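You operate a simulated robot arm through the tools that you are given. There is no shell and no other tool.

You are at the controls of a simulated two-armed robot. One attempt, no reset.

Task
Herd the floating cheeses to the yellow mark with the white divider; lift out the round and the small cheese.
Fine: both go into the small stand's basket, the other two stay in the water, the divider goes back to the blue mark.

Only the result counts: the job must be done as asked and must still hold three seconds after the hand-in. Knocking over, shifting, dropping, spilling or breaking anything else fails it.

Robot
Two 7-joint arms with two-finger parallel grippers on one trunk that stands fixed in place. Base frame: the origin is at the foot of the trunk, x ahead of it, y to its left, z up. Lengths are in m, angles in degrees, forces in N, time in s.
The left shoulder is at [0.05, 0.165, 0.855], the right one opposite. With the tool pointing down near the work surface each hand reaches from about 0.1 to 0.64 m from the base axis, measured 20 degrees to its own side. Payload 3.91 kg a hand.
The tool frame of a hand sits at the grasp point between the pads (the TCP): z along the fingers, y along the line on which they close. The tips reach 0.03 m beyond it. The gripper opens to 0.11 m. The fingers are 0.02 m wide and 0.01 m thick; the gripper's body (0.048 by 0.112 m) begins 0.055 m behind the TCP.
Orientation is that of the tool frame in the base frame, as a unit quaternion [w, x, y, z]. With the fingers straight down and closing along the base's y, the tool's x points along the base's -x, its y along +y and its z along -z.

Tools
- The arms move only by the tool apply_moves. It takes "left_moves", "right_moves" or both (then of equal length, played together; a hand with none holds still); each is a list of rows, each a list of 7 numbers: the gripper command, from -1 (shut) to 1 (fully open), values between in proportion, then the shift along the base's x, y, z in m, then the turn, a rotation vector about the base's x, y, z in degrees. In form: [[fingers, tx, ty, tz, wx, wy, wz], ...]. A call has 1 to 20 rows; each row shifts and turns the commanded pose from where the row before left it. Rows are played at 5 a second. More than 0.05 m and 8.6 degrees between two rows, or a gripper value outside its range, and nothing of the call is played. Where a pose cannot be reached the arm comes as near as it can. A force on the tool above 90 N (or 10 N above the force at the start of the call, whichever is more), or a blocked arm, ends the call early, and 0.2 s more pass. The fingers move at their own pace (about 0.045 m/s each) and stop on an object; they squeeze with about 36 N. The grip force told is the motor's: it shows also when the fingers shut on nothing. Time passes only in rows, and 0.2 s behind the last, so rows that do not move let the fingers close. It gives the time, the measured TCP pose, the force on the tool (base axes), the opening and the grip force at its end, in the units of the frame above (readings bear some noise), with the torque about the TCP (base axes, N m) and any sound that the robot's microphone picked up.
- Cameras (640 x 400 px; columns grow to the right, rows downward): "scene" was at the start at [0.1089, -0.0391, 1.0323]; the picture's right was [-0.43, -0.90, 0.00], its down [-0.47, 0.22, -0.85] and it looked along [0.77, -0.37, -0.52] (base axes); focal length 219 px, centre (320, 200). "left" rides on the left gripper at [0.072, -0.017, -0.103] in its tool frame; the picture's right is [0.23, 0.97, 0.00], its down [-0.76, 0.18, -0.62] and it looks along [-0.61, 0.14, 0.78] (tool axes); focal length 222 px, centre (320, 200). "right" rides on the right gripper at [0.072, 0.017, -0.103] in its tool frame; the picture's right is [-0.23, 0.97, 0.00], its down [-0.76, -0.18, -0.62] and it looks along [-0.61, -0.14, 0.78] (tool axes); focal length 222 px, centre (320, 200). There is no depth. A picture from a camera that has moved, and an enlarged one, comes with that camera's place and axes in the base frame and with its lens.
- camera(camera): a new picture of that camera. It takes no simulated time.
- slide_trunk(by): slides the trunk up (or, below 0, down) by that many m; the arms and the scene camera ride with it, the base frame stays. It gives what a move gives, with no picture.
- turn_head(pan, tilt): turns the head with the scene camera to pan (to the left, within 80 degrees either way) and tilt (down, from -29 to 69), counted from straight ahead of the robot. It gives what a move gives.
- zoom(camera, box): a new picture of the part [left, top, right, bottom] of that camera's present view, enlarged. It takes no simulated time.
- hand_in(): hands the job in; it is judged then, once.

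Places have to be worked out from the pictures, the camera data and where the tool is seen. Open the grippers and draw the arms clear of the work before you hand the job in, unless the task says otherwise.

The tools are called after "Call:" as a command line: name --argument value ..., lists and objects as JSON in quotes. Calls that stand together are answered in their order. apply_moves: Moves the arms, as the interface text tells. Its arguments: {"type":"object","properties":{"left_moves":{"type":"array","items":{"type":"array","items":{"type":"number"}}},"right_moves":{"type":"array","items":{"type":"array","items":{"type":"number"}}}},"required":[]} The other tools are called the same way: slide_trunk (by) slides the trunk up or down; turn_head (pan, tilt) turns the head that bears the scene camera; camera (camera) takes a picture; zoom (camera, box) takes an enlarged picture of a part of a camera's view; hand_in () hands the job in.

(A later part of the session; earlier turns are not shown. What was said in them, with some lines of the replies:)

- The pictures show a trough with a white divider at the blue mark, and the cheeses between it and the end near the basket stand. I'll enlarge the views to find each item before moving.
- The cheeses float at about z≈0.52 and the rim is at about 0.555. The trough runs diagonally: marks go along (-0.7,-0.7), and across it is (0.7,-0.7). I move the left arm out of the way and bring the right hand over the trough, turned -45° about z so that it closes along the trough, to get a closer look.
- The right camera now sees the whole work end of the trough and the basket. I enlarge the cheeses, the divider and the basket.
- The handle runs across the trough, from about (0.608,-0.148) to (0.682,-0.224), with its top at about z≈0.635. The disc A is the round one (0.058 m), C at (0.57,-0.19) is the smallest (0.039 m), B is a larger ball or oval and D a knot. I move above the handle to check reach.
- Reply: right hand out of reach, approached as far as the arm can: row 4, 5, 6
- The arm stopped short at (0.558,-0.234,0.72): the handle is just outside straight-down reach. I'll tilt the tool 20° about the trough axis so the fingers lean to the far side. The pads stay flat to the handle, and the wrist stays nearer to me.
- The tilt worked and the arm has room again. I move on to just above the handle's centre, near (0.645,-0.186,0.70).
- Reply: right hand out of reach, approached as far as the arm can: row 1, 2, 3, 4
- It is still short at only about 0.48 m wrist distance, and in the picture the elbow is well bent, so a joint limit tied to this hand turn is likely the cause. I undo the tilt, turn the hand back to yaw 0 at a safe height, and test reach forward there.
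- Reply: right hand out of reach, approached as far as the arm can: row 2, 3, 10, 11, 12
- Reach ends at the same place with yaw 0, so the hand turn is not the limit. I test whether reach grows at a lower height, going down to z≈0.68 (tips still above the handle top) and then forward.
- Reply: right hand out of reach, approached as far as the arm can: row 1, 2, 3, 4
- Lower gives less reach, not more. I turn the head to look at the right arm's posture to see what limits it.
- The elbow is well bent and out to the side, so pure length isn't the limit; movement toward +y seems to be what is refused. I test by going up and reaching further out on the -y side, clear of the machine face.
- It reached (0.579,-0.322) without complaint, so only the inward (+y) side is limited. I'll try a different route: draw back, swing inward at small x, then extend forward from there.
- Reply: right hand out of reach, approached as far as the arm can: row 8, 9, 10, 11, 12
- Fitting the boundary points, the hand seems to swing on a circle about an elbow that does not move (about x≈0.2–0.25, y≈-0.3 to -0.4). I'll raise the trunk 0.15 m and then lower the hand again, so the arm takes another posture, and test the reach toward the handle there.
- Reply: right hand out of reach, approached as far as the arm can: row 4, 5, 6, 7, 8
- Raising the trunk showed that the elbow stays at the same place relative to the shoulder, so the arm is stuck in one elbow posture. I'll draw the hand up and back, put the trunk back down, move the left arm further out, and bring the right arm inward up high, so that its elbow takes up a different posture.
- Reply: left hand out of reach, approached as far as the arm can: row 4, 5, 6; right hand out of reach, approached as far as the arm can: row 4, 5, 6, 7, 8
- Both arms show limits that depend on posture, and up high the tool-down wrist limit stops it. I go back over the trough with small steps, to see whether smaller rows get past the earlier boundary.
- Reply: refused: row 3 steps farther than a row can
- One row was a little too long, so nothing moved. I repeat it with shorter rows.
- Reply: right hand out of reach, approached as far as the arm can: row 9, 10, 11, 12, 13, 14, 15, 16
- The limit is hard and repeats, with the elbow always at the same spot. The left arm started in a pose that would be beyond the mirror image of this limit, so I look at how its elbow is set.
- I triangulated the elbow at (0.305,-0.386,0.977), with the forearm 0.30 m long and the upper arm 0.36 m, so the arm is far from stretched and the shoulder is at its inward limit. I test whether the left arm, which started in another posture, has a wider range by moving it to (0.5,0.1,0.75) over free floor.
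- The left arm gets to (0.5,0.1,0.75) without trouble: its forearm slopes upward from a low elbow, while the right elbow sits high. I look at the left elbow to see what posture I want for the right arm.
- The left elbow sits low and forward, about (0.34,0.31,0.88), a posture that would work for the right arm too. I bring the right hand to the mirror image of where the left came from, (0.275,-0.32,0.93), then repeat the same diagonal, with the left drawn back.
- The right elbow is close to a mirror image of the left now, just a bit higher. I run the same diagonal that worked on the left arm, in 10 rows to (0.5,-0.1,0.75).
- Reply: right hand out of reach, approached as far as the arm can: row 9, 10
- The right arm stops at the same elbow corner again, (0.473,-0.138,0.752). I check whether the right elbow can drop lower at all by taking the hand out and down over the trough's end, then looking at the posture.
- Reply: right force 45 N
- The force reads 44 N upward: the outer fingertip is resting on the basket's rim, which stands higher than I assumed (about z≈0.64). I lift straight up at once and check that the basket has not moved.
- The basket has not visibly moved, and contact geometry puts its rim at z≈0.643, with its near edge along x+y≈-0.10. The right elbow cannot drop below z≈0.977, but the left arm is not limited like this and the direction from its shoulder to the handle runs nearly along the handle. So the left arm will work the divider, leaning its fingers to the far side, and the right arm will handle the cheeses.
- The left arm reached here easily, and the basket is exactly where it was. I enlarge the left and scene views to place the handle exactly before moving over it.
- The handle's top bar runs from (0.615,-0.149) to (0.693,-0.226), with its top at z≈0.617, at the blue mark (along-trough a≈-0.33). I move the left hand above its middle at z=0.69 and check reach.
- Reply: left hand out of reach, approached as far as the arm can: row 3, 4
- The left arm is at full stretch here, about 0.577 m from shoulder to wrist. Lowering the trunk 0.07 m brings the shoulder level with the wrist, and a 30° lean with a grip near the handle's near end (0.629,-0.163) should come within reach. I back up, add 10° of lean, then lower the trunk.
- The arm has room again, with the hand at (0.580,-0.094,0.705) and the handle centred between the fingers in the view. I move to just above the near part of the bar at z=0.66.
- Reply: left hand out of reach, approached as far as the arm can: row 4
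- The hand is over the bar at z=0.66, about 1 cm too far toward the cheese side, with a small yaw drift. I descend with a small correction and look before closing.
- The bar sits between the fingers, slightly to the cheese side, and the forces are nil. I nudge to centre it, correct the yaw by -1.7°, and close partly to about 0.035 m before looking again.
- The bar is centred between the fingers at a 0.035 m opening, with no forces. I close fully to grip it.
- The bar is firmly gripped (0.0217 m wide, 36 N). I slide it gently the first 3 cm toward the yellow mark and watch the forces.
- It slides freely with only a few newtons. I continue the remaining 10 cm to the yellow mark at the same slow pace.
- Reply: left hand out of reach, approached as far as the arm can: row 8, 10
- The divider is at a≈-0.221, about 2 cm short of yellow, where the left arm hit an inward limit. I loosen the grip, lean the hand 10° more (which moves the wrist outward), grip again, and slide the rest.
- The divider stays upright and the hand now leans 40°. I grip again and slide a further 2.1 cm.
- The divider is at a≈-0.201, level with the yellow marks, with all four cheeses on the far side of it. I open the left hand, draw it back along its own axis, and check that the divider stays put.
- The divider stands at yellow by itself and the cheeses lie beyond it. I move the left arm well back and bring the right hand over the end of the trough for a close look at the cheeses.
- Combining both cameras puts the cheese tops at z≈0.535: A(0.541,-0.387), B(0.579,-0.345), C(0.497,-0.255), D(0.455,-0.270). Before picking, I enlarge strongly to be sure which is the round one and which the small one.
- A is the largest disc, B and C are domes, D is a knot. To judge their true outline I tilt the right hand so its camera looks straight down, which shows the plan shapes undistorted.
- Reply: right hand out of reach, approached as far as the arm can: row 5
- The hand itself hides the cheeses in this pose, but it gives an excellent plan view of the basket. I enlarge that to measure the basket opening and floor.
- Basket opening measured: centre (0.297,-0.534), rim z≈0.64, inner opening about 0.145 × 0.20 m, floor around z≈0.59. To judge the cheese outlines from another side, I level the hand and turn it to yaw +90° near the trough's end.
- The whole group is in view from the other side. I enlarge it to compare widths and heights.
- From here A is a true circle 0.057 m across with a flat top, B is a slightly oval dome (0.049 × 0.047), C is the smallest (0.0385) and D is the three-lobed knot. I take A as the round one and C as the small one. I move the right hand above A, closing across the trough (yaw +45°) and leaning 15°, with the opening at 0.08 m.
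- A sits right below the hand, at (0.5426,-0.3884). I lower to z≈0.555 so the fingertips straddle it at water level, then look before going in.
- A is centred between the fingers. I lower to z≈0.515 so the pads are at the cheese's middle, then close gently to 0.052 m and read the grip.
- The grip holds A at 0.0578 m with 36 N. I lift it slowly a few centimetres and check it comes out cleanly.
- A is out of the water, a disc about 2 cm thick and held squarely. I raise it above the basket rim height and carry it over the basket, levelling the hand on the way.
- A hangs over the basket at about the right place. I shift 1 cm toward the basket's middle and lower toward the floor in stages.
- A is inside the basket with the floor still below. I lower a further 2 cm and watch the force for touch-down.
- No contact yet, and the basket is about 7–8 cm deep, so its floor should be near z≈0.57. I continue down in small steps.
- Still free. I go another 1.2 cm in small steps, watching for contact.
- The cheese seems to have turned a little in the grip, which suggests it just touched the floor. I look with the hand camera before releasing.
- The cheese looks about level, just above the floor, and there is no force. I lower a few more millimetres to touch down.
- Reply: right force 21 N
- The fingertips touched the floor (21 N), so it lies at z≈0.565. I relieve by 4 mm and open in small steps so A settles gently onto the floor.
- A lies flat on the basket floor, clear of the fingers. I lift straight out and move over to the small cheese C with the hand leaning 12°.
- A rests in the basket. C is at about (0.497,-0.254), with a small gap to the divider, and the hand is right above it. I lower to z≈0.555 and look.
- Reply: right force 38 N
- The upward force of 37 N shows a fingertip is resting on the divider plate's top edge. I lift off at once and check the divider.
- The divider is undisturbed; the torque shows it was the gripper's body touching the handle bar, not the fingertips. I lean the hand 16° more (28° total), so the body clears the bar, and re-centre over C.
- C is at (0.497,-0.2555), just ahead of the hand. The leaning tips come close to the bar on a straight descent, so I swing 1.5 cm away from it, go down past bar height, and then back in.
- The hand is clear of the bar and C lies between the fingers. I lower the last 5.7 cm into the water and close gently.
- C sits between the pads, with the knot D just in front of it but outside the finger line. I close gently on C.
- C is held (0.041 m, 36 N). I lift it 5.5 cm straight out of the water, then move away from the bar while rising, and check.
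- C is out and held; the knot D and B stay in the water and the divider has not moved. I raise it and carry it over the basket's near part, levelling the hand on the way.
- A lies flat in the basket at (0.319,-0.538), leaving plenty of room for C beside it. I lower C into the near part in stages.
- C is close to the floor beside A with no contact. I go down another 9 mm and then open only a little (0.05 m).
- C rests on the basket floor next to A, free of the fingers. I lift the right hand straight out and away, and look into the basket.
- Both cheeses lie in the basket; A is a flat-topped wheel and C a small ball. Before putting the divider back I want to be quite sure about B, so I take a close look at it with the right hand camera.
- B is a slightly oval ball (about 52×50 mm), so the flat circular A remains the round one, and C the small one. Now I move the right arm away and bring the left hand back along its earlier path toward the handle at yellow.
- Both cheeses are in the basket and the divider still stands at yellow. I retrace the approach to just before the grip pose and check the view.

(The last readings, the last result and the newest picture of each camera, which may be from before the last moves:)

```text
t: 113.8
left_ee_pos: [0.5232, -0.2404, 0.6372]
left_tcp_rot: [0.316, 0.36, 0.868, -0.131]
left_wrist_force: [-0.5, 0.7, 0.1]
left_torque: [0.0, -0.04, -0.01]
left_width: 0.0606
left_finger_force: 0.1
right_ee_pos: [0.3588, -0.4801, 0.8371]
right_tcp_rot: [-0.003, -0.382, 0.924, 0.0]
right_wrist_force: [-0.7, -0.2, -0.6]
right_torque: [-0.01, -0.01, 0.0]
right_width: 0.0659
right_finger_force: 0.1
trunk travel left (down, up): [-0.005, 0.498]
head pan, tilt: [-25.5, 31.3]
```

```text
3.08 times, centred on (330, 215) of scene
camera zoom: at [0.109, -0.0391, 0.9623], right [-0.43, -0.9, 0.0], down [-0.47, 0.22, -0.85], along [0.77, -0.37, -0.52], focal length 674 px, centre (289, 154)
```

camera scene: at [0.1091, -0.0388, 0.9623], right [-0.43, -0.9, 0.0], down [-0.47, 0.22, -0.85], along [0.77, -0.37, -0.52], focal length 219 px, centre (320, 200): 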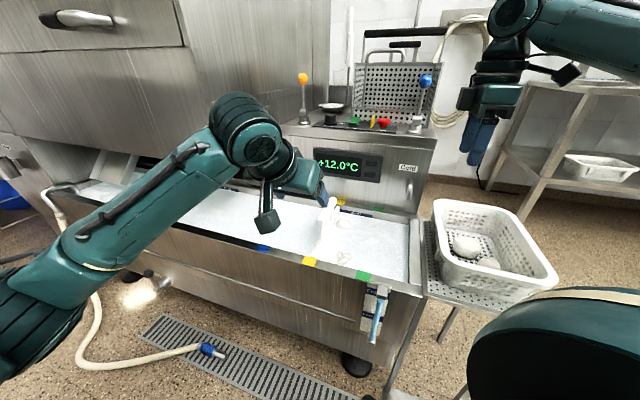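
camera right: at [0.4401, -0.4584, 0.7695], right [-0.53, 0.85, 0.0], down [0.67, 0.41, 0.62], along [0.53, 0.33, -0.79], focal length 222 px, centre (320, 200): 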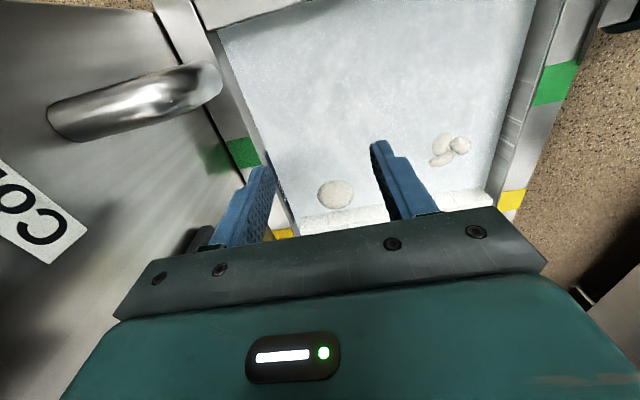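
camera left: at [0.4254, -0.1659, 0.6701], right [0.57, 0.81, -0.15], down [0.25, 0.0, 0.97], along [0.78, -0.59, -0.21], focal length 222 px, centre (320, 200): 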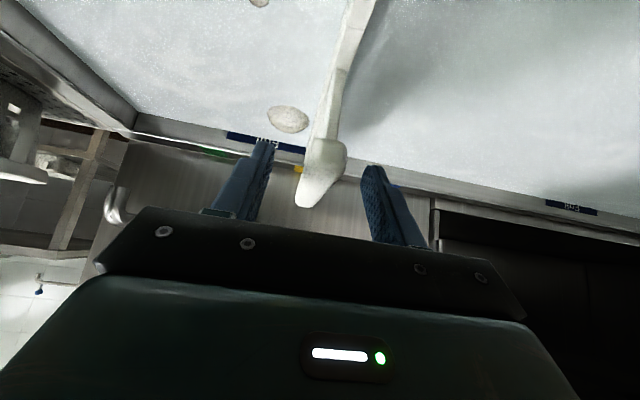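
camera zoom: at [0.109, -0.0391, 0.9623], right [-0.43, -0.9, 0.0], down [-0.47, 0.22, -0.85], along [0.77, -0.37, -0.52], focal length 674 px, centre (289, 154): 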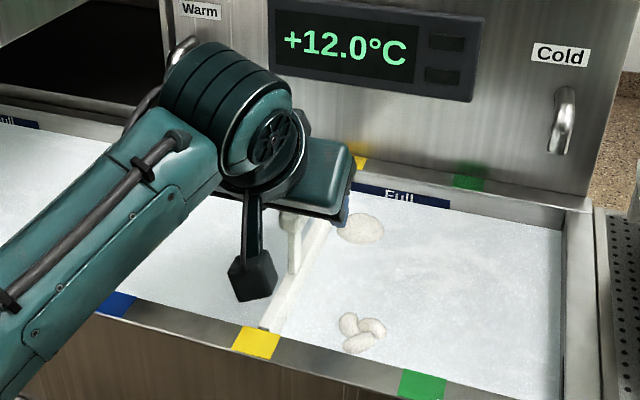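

The bar is centred between the fingers again. I make the last step in and close on it.

Call:
apply_moves --left_moves '[[0.1, 0.006, -0.006, -0.01, 0, 0, 0], [0.1, 0.005, -0.005, -0.009, 0, 0, 0], [-0.3, 0, 0, 0, 0, 0, 0], [-0.7, 0, 0, 0, 0, 0, 0], [-1, 0, 0, 0, 0, 0, 0], [-1, 0, 0, 0, 0, 0, 0], [-1, 0, 0, 0, 0, 0, 0]]'

Call:
camera --camera "left"

Call:
zoom --camera "scene" --box '[250, 150, 410, 280]'

```text
t: 115.4
left_ee_pos: [0.5346, -0.2517, 0.6168]
left_tcp_rot: [0.316, 0.36, 0.868, -0.131]
left_wrist_force: [2.2, 0.9, -0.3]
left_torque: [-0.06, -0.36, 0.06]
left_width: 0.0219
left_finger_force: 36.4
right_ee_pos: [0.3592, -0.4804, 0.8349]
right_tcp_rot: [-0.003, -0.383, 0.924, -0.001]
right_wrist_force: [-0.2, 0.3, -0.2]
right_torque: [0.04, -0.02, -0.05]
right_width: 0.0661
right_finger_force: 0.1
trunk travel left (down, up): [-0.005, 0.498]
head pan, tilt: [-25.5, 31.3]
```

```text
taken
camera left: at [0.4366, -0.1768, 0.6508], right [0.57, 0.81, -0.15], down [0.25, 0.0, 0.97], along [0.78, -0.58, -0.21], focal length 222 px, centre (320, 200)
```

left: 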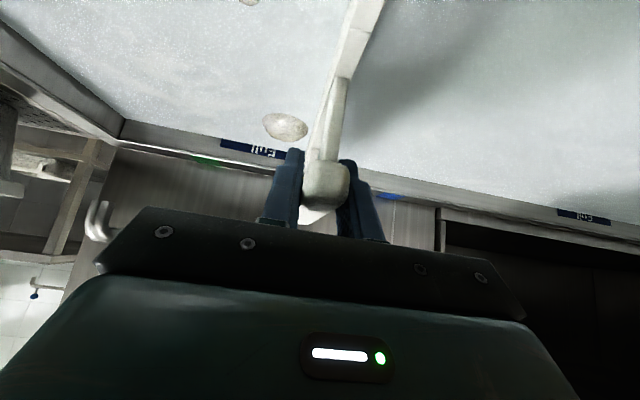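

```text
3.08 times, centred on (330, 215) of scene
camera zoom: at [0.109, -0.0391, 0.9623], right [-0.43, -0.9, 0.0], down [-0.47, 0.22, -0.85], along [0.77, -0.37, -0.52], focal length 674 px, centre (289, 154)
```

zoom: 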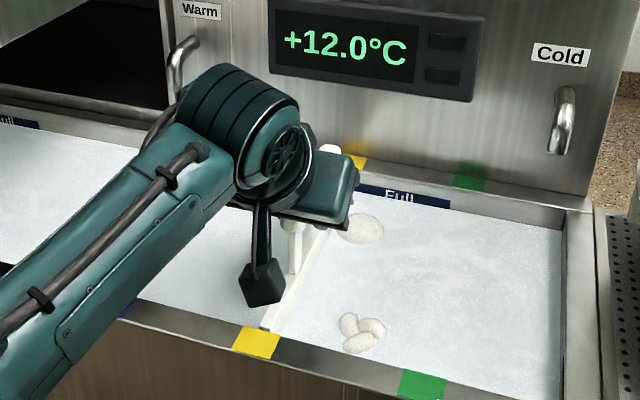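

The bar is gripped again at yellow (a≈-0.200). I slide it back toward the blue mark slowly, first 7 cm.

Call:
apply_moves --left_moves '[[-1, 0.0071, 0.0071, 0, 0, 0, 0], [-1, 0.0071, 0.0071, 0, 0, 0, 0], [-1, 0.0071, 0.0071, 0, 0, 0, 0], [-1, 0.0071, 0.0071, 0, 0, 0, 0], [-1, 0.0071, 0.0071, 0, 0, 0, 0], [-1, 0.0071, 0.0071, 0, 0, 0, 0], [-1, 0.0071, 0.0071, 0, 0, 0, 0], [-1, 0, 0, 0, 0, 0, 0]]'

Call:
zoom --camera "scene" --box '[230, 150, 430, 280]'

```text
t: 117.2
left_ee_pos: [0.5858, -0.2005, 0.6179]
left_tcp_rot: [0.316, 0.36, 0.868, -0.131]
left_wrist_force: [0.2, -0.1, -0.2]
left_torque: [-0.17, -0.03, -0.01]
left_width: 0.0218
left_finger_force: 36.6
right_ee_pos: [0.3588, -0.4805, 0.8362]
right_tcp_rot: [-0.003, -0.382, 0.924, -0.001]
right_wrist_force: [-0.1, 0.1, -1.2]
right_torque: [0.01, 0.0, 0.0]
right_width: 0.0661
right_finger_force: 0.0
trunk travel left (down, up): [-0.005, 0.498]
head pan, tilt: [-25.5, 31.3]
```

```text
3.08 times, centred on (330, 215) of scene
camera zoom: at [0.1092, -0.0391, 0.9623], right [-0.43, -0.9, 0.0], down [-0.47, 0.22, -0.85], along [0.77, -0.37, -0.52], focal length 674 px, centre (289, 154)
```

zoom: 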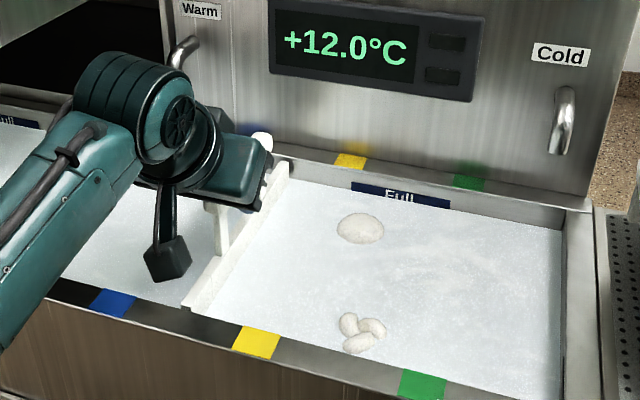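

It slides smoothly and the cheeses stay behind. I move the remaining 5.9 cm to the blue mark.

Call:
apply_moves --left_moves '[[-1, 0.007, 0.007, 0, 0, 0, 0], [-1, 0.007, 0.007, 0, 0, 0, 0], [-1, 0.007, 0.007, 0, 0, 0, 0], [-1, 0.007, 0.007, 0, 0, 0, 0], [-1, 0.007, 0.007, 0, 0, 0, 0], [-1, 0.0067, 0.0067, 0, 0, 0, 0], [-1, 0, 0, 0, 0, 0, 0]]'

Call:
zoom --camera "scene" --box '[210, 150, 410, 280]'

Call:
camera --camera "left"

```text
t: 118.8
left_ee_pos: [0.6279, -0.161, 0.619]
left_tcp_rot: [0.316, 0.36, 0.868, -0.131]
left_wrist_force: [-0.9, 0.5, 0.4]
left_torque: [0.11, 0.13, 0.02]
left_width: 0.0218
left_finger_force: 35.6
right_ee_pos: [0.3597, -0.48, 0.836]
right_tcp_rot: [-0.004, -0.383, 0.924, 0.0]
right_wrist_force: [-0.4, 0.3, 0.0]
right_torque: [0.01, -0.01, 0.0]
right_width: 0.0659
right_finger_force: 0.1
trunk travel left (down, up): [-0.005, 0.498]
head pan, tilt: [-25.5, 31.3]
```

```text
3.08 times, centred on (310, 215) of scene
camera zoom: at [0.1093, -0.0392, 0.9622], right [-0.43, -0.9, 0.0], down [-0.47, 0.22, -0.85], along [0.77, -0.37, -0.52], focal length 674 px, centre (351, 154)
```

zoom: 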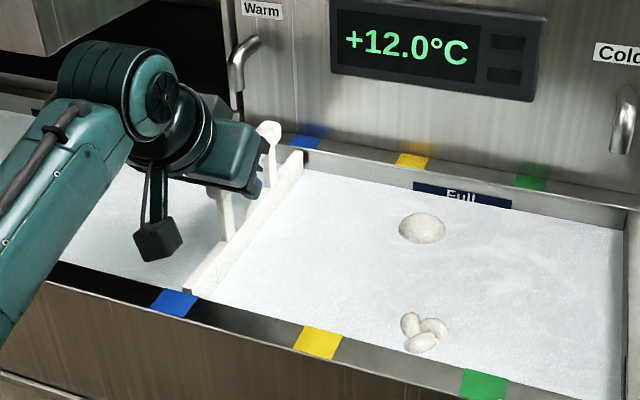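

```text
taken
camera left: at [0.5289, -0.0858, 0.6526], right [0.57, 0.81, -0.15], down [0.26, 0.0, 0.97], along [0.78, -0.58, -0.21], focal length 222 px, centre (320, 200)
```

left: 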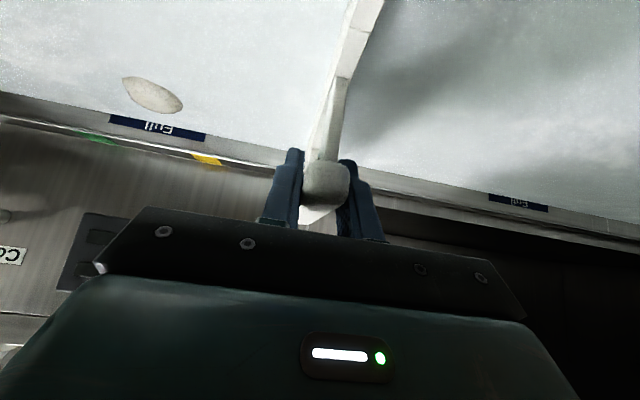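

The divider is at a≈-0.330, a hair short of its original place (-0.331 to -0.333). I nudge it 2 mm further, then open and draw back along the tool axis.

Call:
apply_moves --left_moves '[[-1, 0.0015, 0.0015, 0, 0, 0, 0], [-1, 0, 0, 0, 0, 0, 0], [-0.4, 0, 0, 0, 0, 0, 0], [0.1, 0, 0, 0, 0, 0, 0], [0.1, 0, 0, 0, 0, 0, 0]]'

Call:
camera --camera "left"

Call:
apply_moves --left_moves '[[0.1, -0.011, 0.011, 0.019, 0, 0, 0], [0.1, -0.018, 0.018, 0.03, 0, 0, 0], [0.1, -0.018, 0.018, 0.03, 0, 0, 0], [0.3, -0.018, 0.018, 0.03, 0, 0, 0], [0.5, -0.02, 0.03, 0.03, 0, 0, 0], [0.6, -0.025, 0.035, 0.02, 0, 0, 0], [0.8, -0.025, 0.035, 0.02, 0, 0, 0], [1, -0.025, 0.035, 0.02, 0, 0, 0]]'

Call:
zoom --camera "scene" --box '[210, 150, 410, 280]'

Call:
camera --camera "scene"

```text
t: 120.0
left_ee_pos: [0.6288, -0.1584, 0.6185]
left_tcp_rot: [0.316, 0.361, 0.868, -0.131]
left_wrist_force: [0.8, -0.1, -0.2]
left_torque: [0.02, -0.02, 0.03]
left_width: 0.0605
left_finger_force: 0.1
right_ee_pos: [0.3592, -0.481, 0.8358]
right_tcp_rot: [-0.004, -0.383, 0.924, 0.0]
right_wrist_force: [0.2, 0.7, 1.1]
right_torque: [0.02, 0.01, 0.0]
right_width: 0.0661
right_finger_force: 0.0
trunk travel left (down, up): [-0.005, 0.498]
head pan, tilt: [-25.5, 31.3]
```

```text
taken
camera left: at [0.5301, -0.0844, 0.6529], right [0.57, 0.81, -0.15], down [0.25, 0.0, 0.97], along [0.78, -0.59, -0.21], focal length 222 px, centre (320, 200)
```

left: 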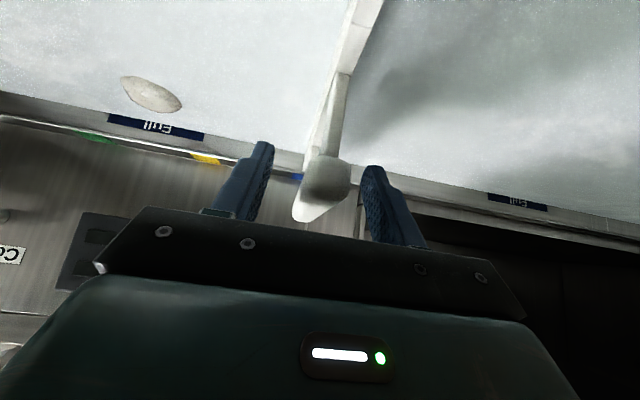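

```text
t: 121.8
left_ee_pos: [0.4669, 0.039, 0.8182]
left_tcp_rot: [0.316, 0.36, 0.868, -0.131]
left_wrist_force: [-0.5, 0.5, -0.2]
left_torque: [0.0, 0.0, -0.02]
left_width: 0.1101
left_finger_force: 0.1
right_ee_pos: [0.359, -0.4802, 0.8348]
right_tcp_rot: [-0.004, -0.383, 0.924, 0.0]
right_wrist_force: [0.4, -0.1, -1.0]
right_torque: [-0.02, 0.01, -0.02]
right_width: 0.0659
right_finger_force: 0.1
trunk travel left (down, up): [-0.005, 0.498]
head pan, tilt: [-25.5, 31.3]
```

```text
3.08 times, centred on (310, 215) of scene
camera zoom: at [0.1091, -0.0393, 0.9622], right [-0.43, -0.9, 0.0], down [-0.47, 0.22, -0.85], along [0.77, -0.37, -0.52], focal length 674 px, centre (351, 154)
```

zoom: 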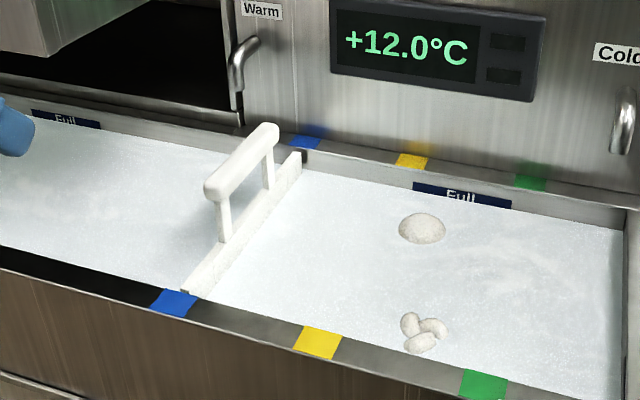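

```text
taken
camera scene: at [0.1091, -0.0393, 0.9622], right [-0.43, -0.9, 0.0], down [-0.47, 0.22, -0.85], along [0.77, -0.37, -0.52], focal length 219 px, centre (320, 200)
```

scene: 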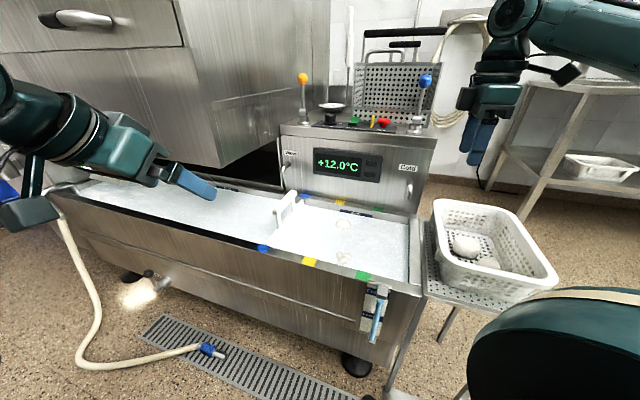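

The divider stands at the blue mark exactly as at the start, with B and D in the water, and A and C in the basket. I open both grippers, draw both arms clear, and raise the trunk back to its starting height.

Call:
apply_moves --left_moves '[[1, -0.03, 0.03, 0.01, 0, 0, 0], [1, -0.03, 0.03, 0.01, 0, 0, 0], [1, -0.03, 0.03, 0.01, 0, 0, 0], [1, -0.03, 0.03, 0.01, 0, 0, 0], [1, 0, 0, 0, 0, 0, 0]]' --right_moves '[[0.4, -0.01, 0.01, 0.01, 0, 0, 0], [0.7, -0.01, 0.01, 0.01, 0, 0, 0], [1, -0.01, 0.01, 0.0, 0, 0, 0], [1, -0.01, 0.01, 0.0, 0, 0, 0], [1, 0, 0, 0, 0, 0, 0]]'

Call:
slide_trunk --by 0.07

Call:
camera --camera "scene"

Call:
zoom --camera "scene" --box '[240, 190, 440, 315]'

Call:
zoom --camera "scene" --box '[400, 200, 560, 330]'

```text
t: 123.0
left_ee_pos: [0.3467, 0.1582, 0.8574]
left_tcp_rot: [0.315, 0.361, 0.868, -0.131]
left_wrist_force: [-0.3, 0.5, 0.0]
left_torque: [0.02, 0.02, 0.0]
left_width: 0.1101
left_finger_force: 0.0
right_ee_pos: [0.3186, -0.4395, 0.8532]
right_tcp_rot: [-0.004, -0.383, 0.924, -0.001]
right_wrist_force: [0.2, -1.1, 0.0]
right_torque: [-0.03, -0.04, -0.04]
right_width: 0.1101
right_finger_force: 0.0
trunk travel left (down, up): [-0.005, 0.498]
head pan, tilt: [-25.5, 31.3]
```

```text
t: 124.1
left_ee_pos: [0.3454, 0.1585, 0.9255]
left_tcp_rot: [0.316, 0.36, 0.868, -0.131]
left_wrist_force: [-0.5, 1.1, 0.2]
left_torque: [-0.04, 0.0, -0.02]
left_width: 0.1101
left_finger_force: 0.0
right_ee_pos: [0.3187, -0.4396, 0.9242]
right_tcp_rot: [-0.003, -0.383, 0.924, -0.001]
right_wrist_force: [-1.0, 0.5, -0.7]
right_torque: [0.01, 0.01, 0.0]
right_width: 0.1102
right_finger_force: 0.0
trunk travel left (down, up): [-0.075, 0.428]
head pan, tilt: [-25.5, 31.3]
```

```text
taken
camera scene: at [0.109, -0.0391, 1.0323], right [-0.43, -0.9, 0.0], down [-0.47, 0.22, -0.85], along [0.77, -0.37, -0.52], focal length 219 px, centre (320, 200)
```

scene: 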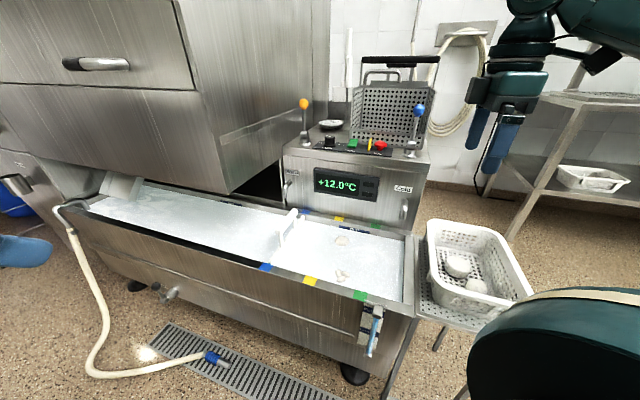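

```text
3.20 times, centred on (340, 252) of scene
camera zoom: at [0.109, -0.0391, 1.0323], right [-0.43, -0.9, 0.0], down [-0.47, 0.22, -0.85], along [0.77, -0.37, -0.52], focal length 701 px, centre (256, 32)
```

zoom: 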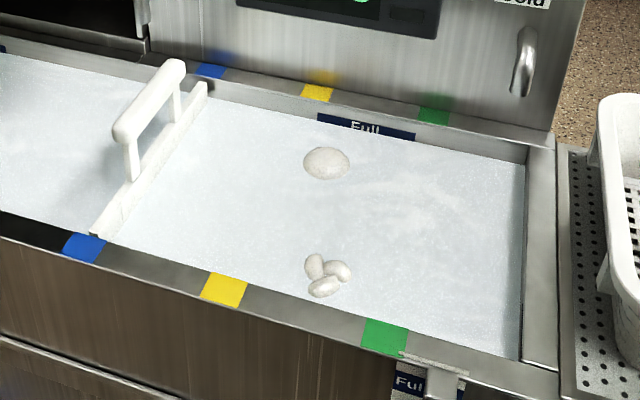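

```text
3.08 times, centred on (480, 265) of scene
camera zoom: at [0.109, -0.0391, 1.0323], right [-0.43, -0.9, 0.0], down [-0.47, 0.22, -0.85], along [0.77, -0.37, -0.52], focal length 674 px, centre (-172, 0)
```

zoom: 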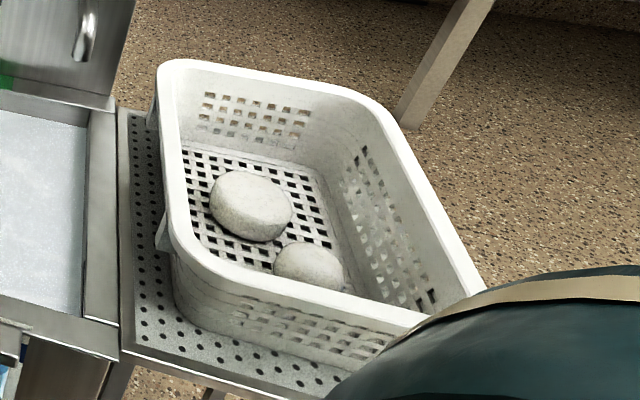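

Everything is in place: A and C rest in the small stand's basket, B and the knot float in the water, the divider is at blue, and the basket and surroundings are unmoved. Both grippers are open and the arms are clear, so I hand the job in.

Call:
hand_in

```text
The job is handed in.
```

I handed the job in with the divider back at the blue mark and two cheeses in the small stand's basket. I haven't been told the result.

- **Divider:** The left arm slid it to the yellow mark, with all four cheeses ahead of it, then back to blue. It ended within about 3 mm of where it started.
- **Cheeses taken out:** The flat wheel (57 mm across) and the smallest ball (about 40 mm) are in the basket. The larger ball and the three-lobed knot stayed in the water.
- **Which one is "round":** This was a judgement call. I took "the round" to mean the flat circular wheel. The larger ball is also nearly round, so if that was the one meant, the wrong cheese is in the basket.
- **Touches along the way:** While testing reach, the right hand's outer fingertip pressed on the basket rim at about 44 N. Later its body pressed on the divider handle at about 37 N. When I set the wheel down, the fingertips touched the basket floor at about 21 N. I saw nothing shift in the pictures afterwards.

Both grippers are open, the arms are clear and the trunk is back at its starting height.
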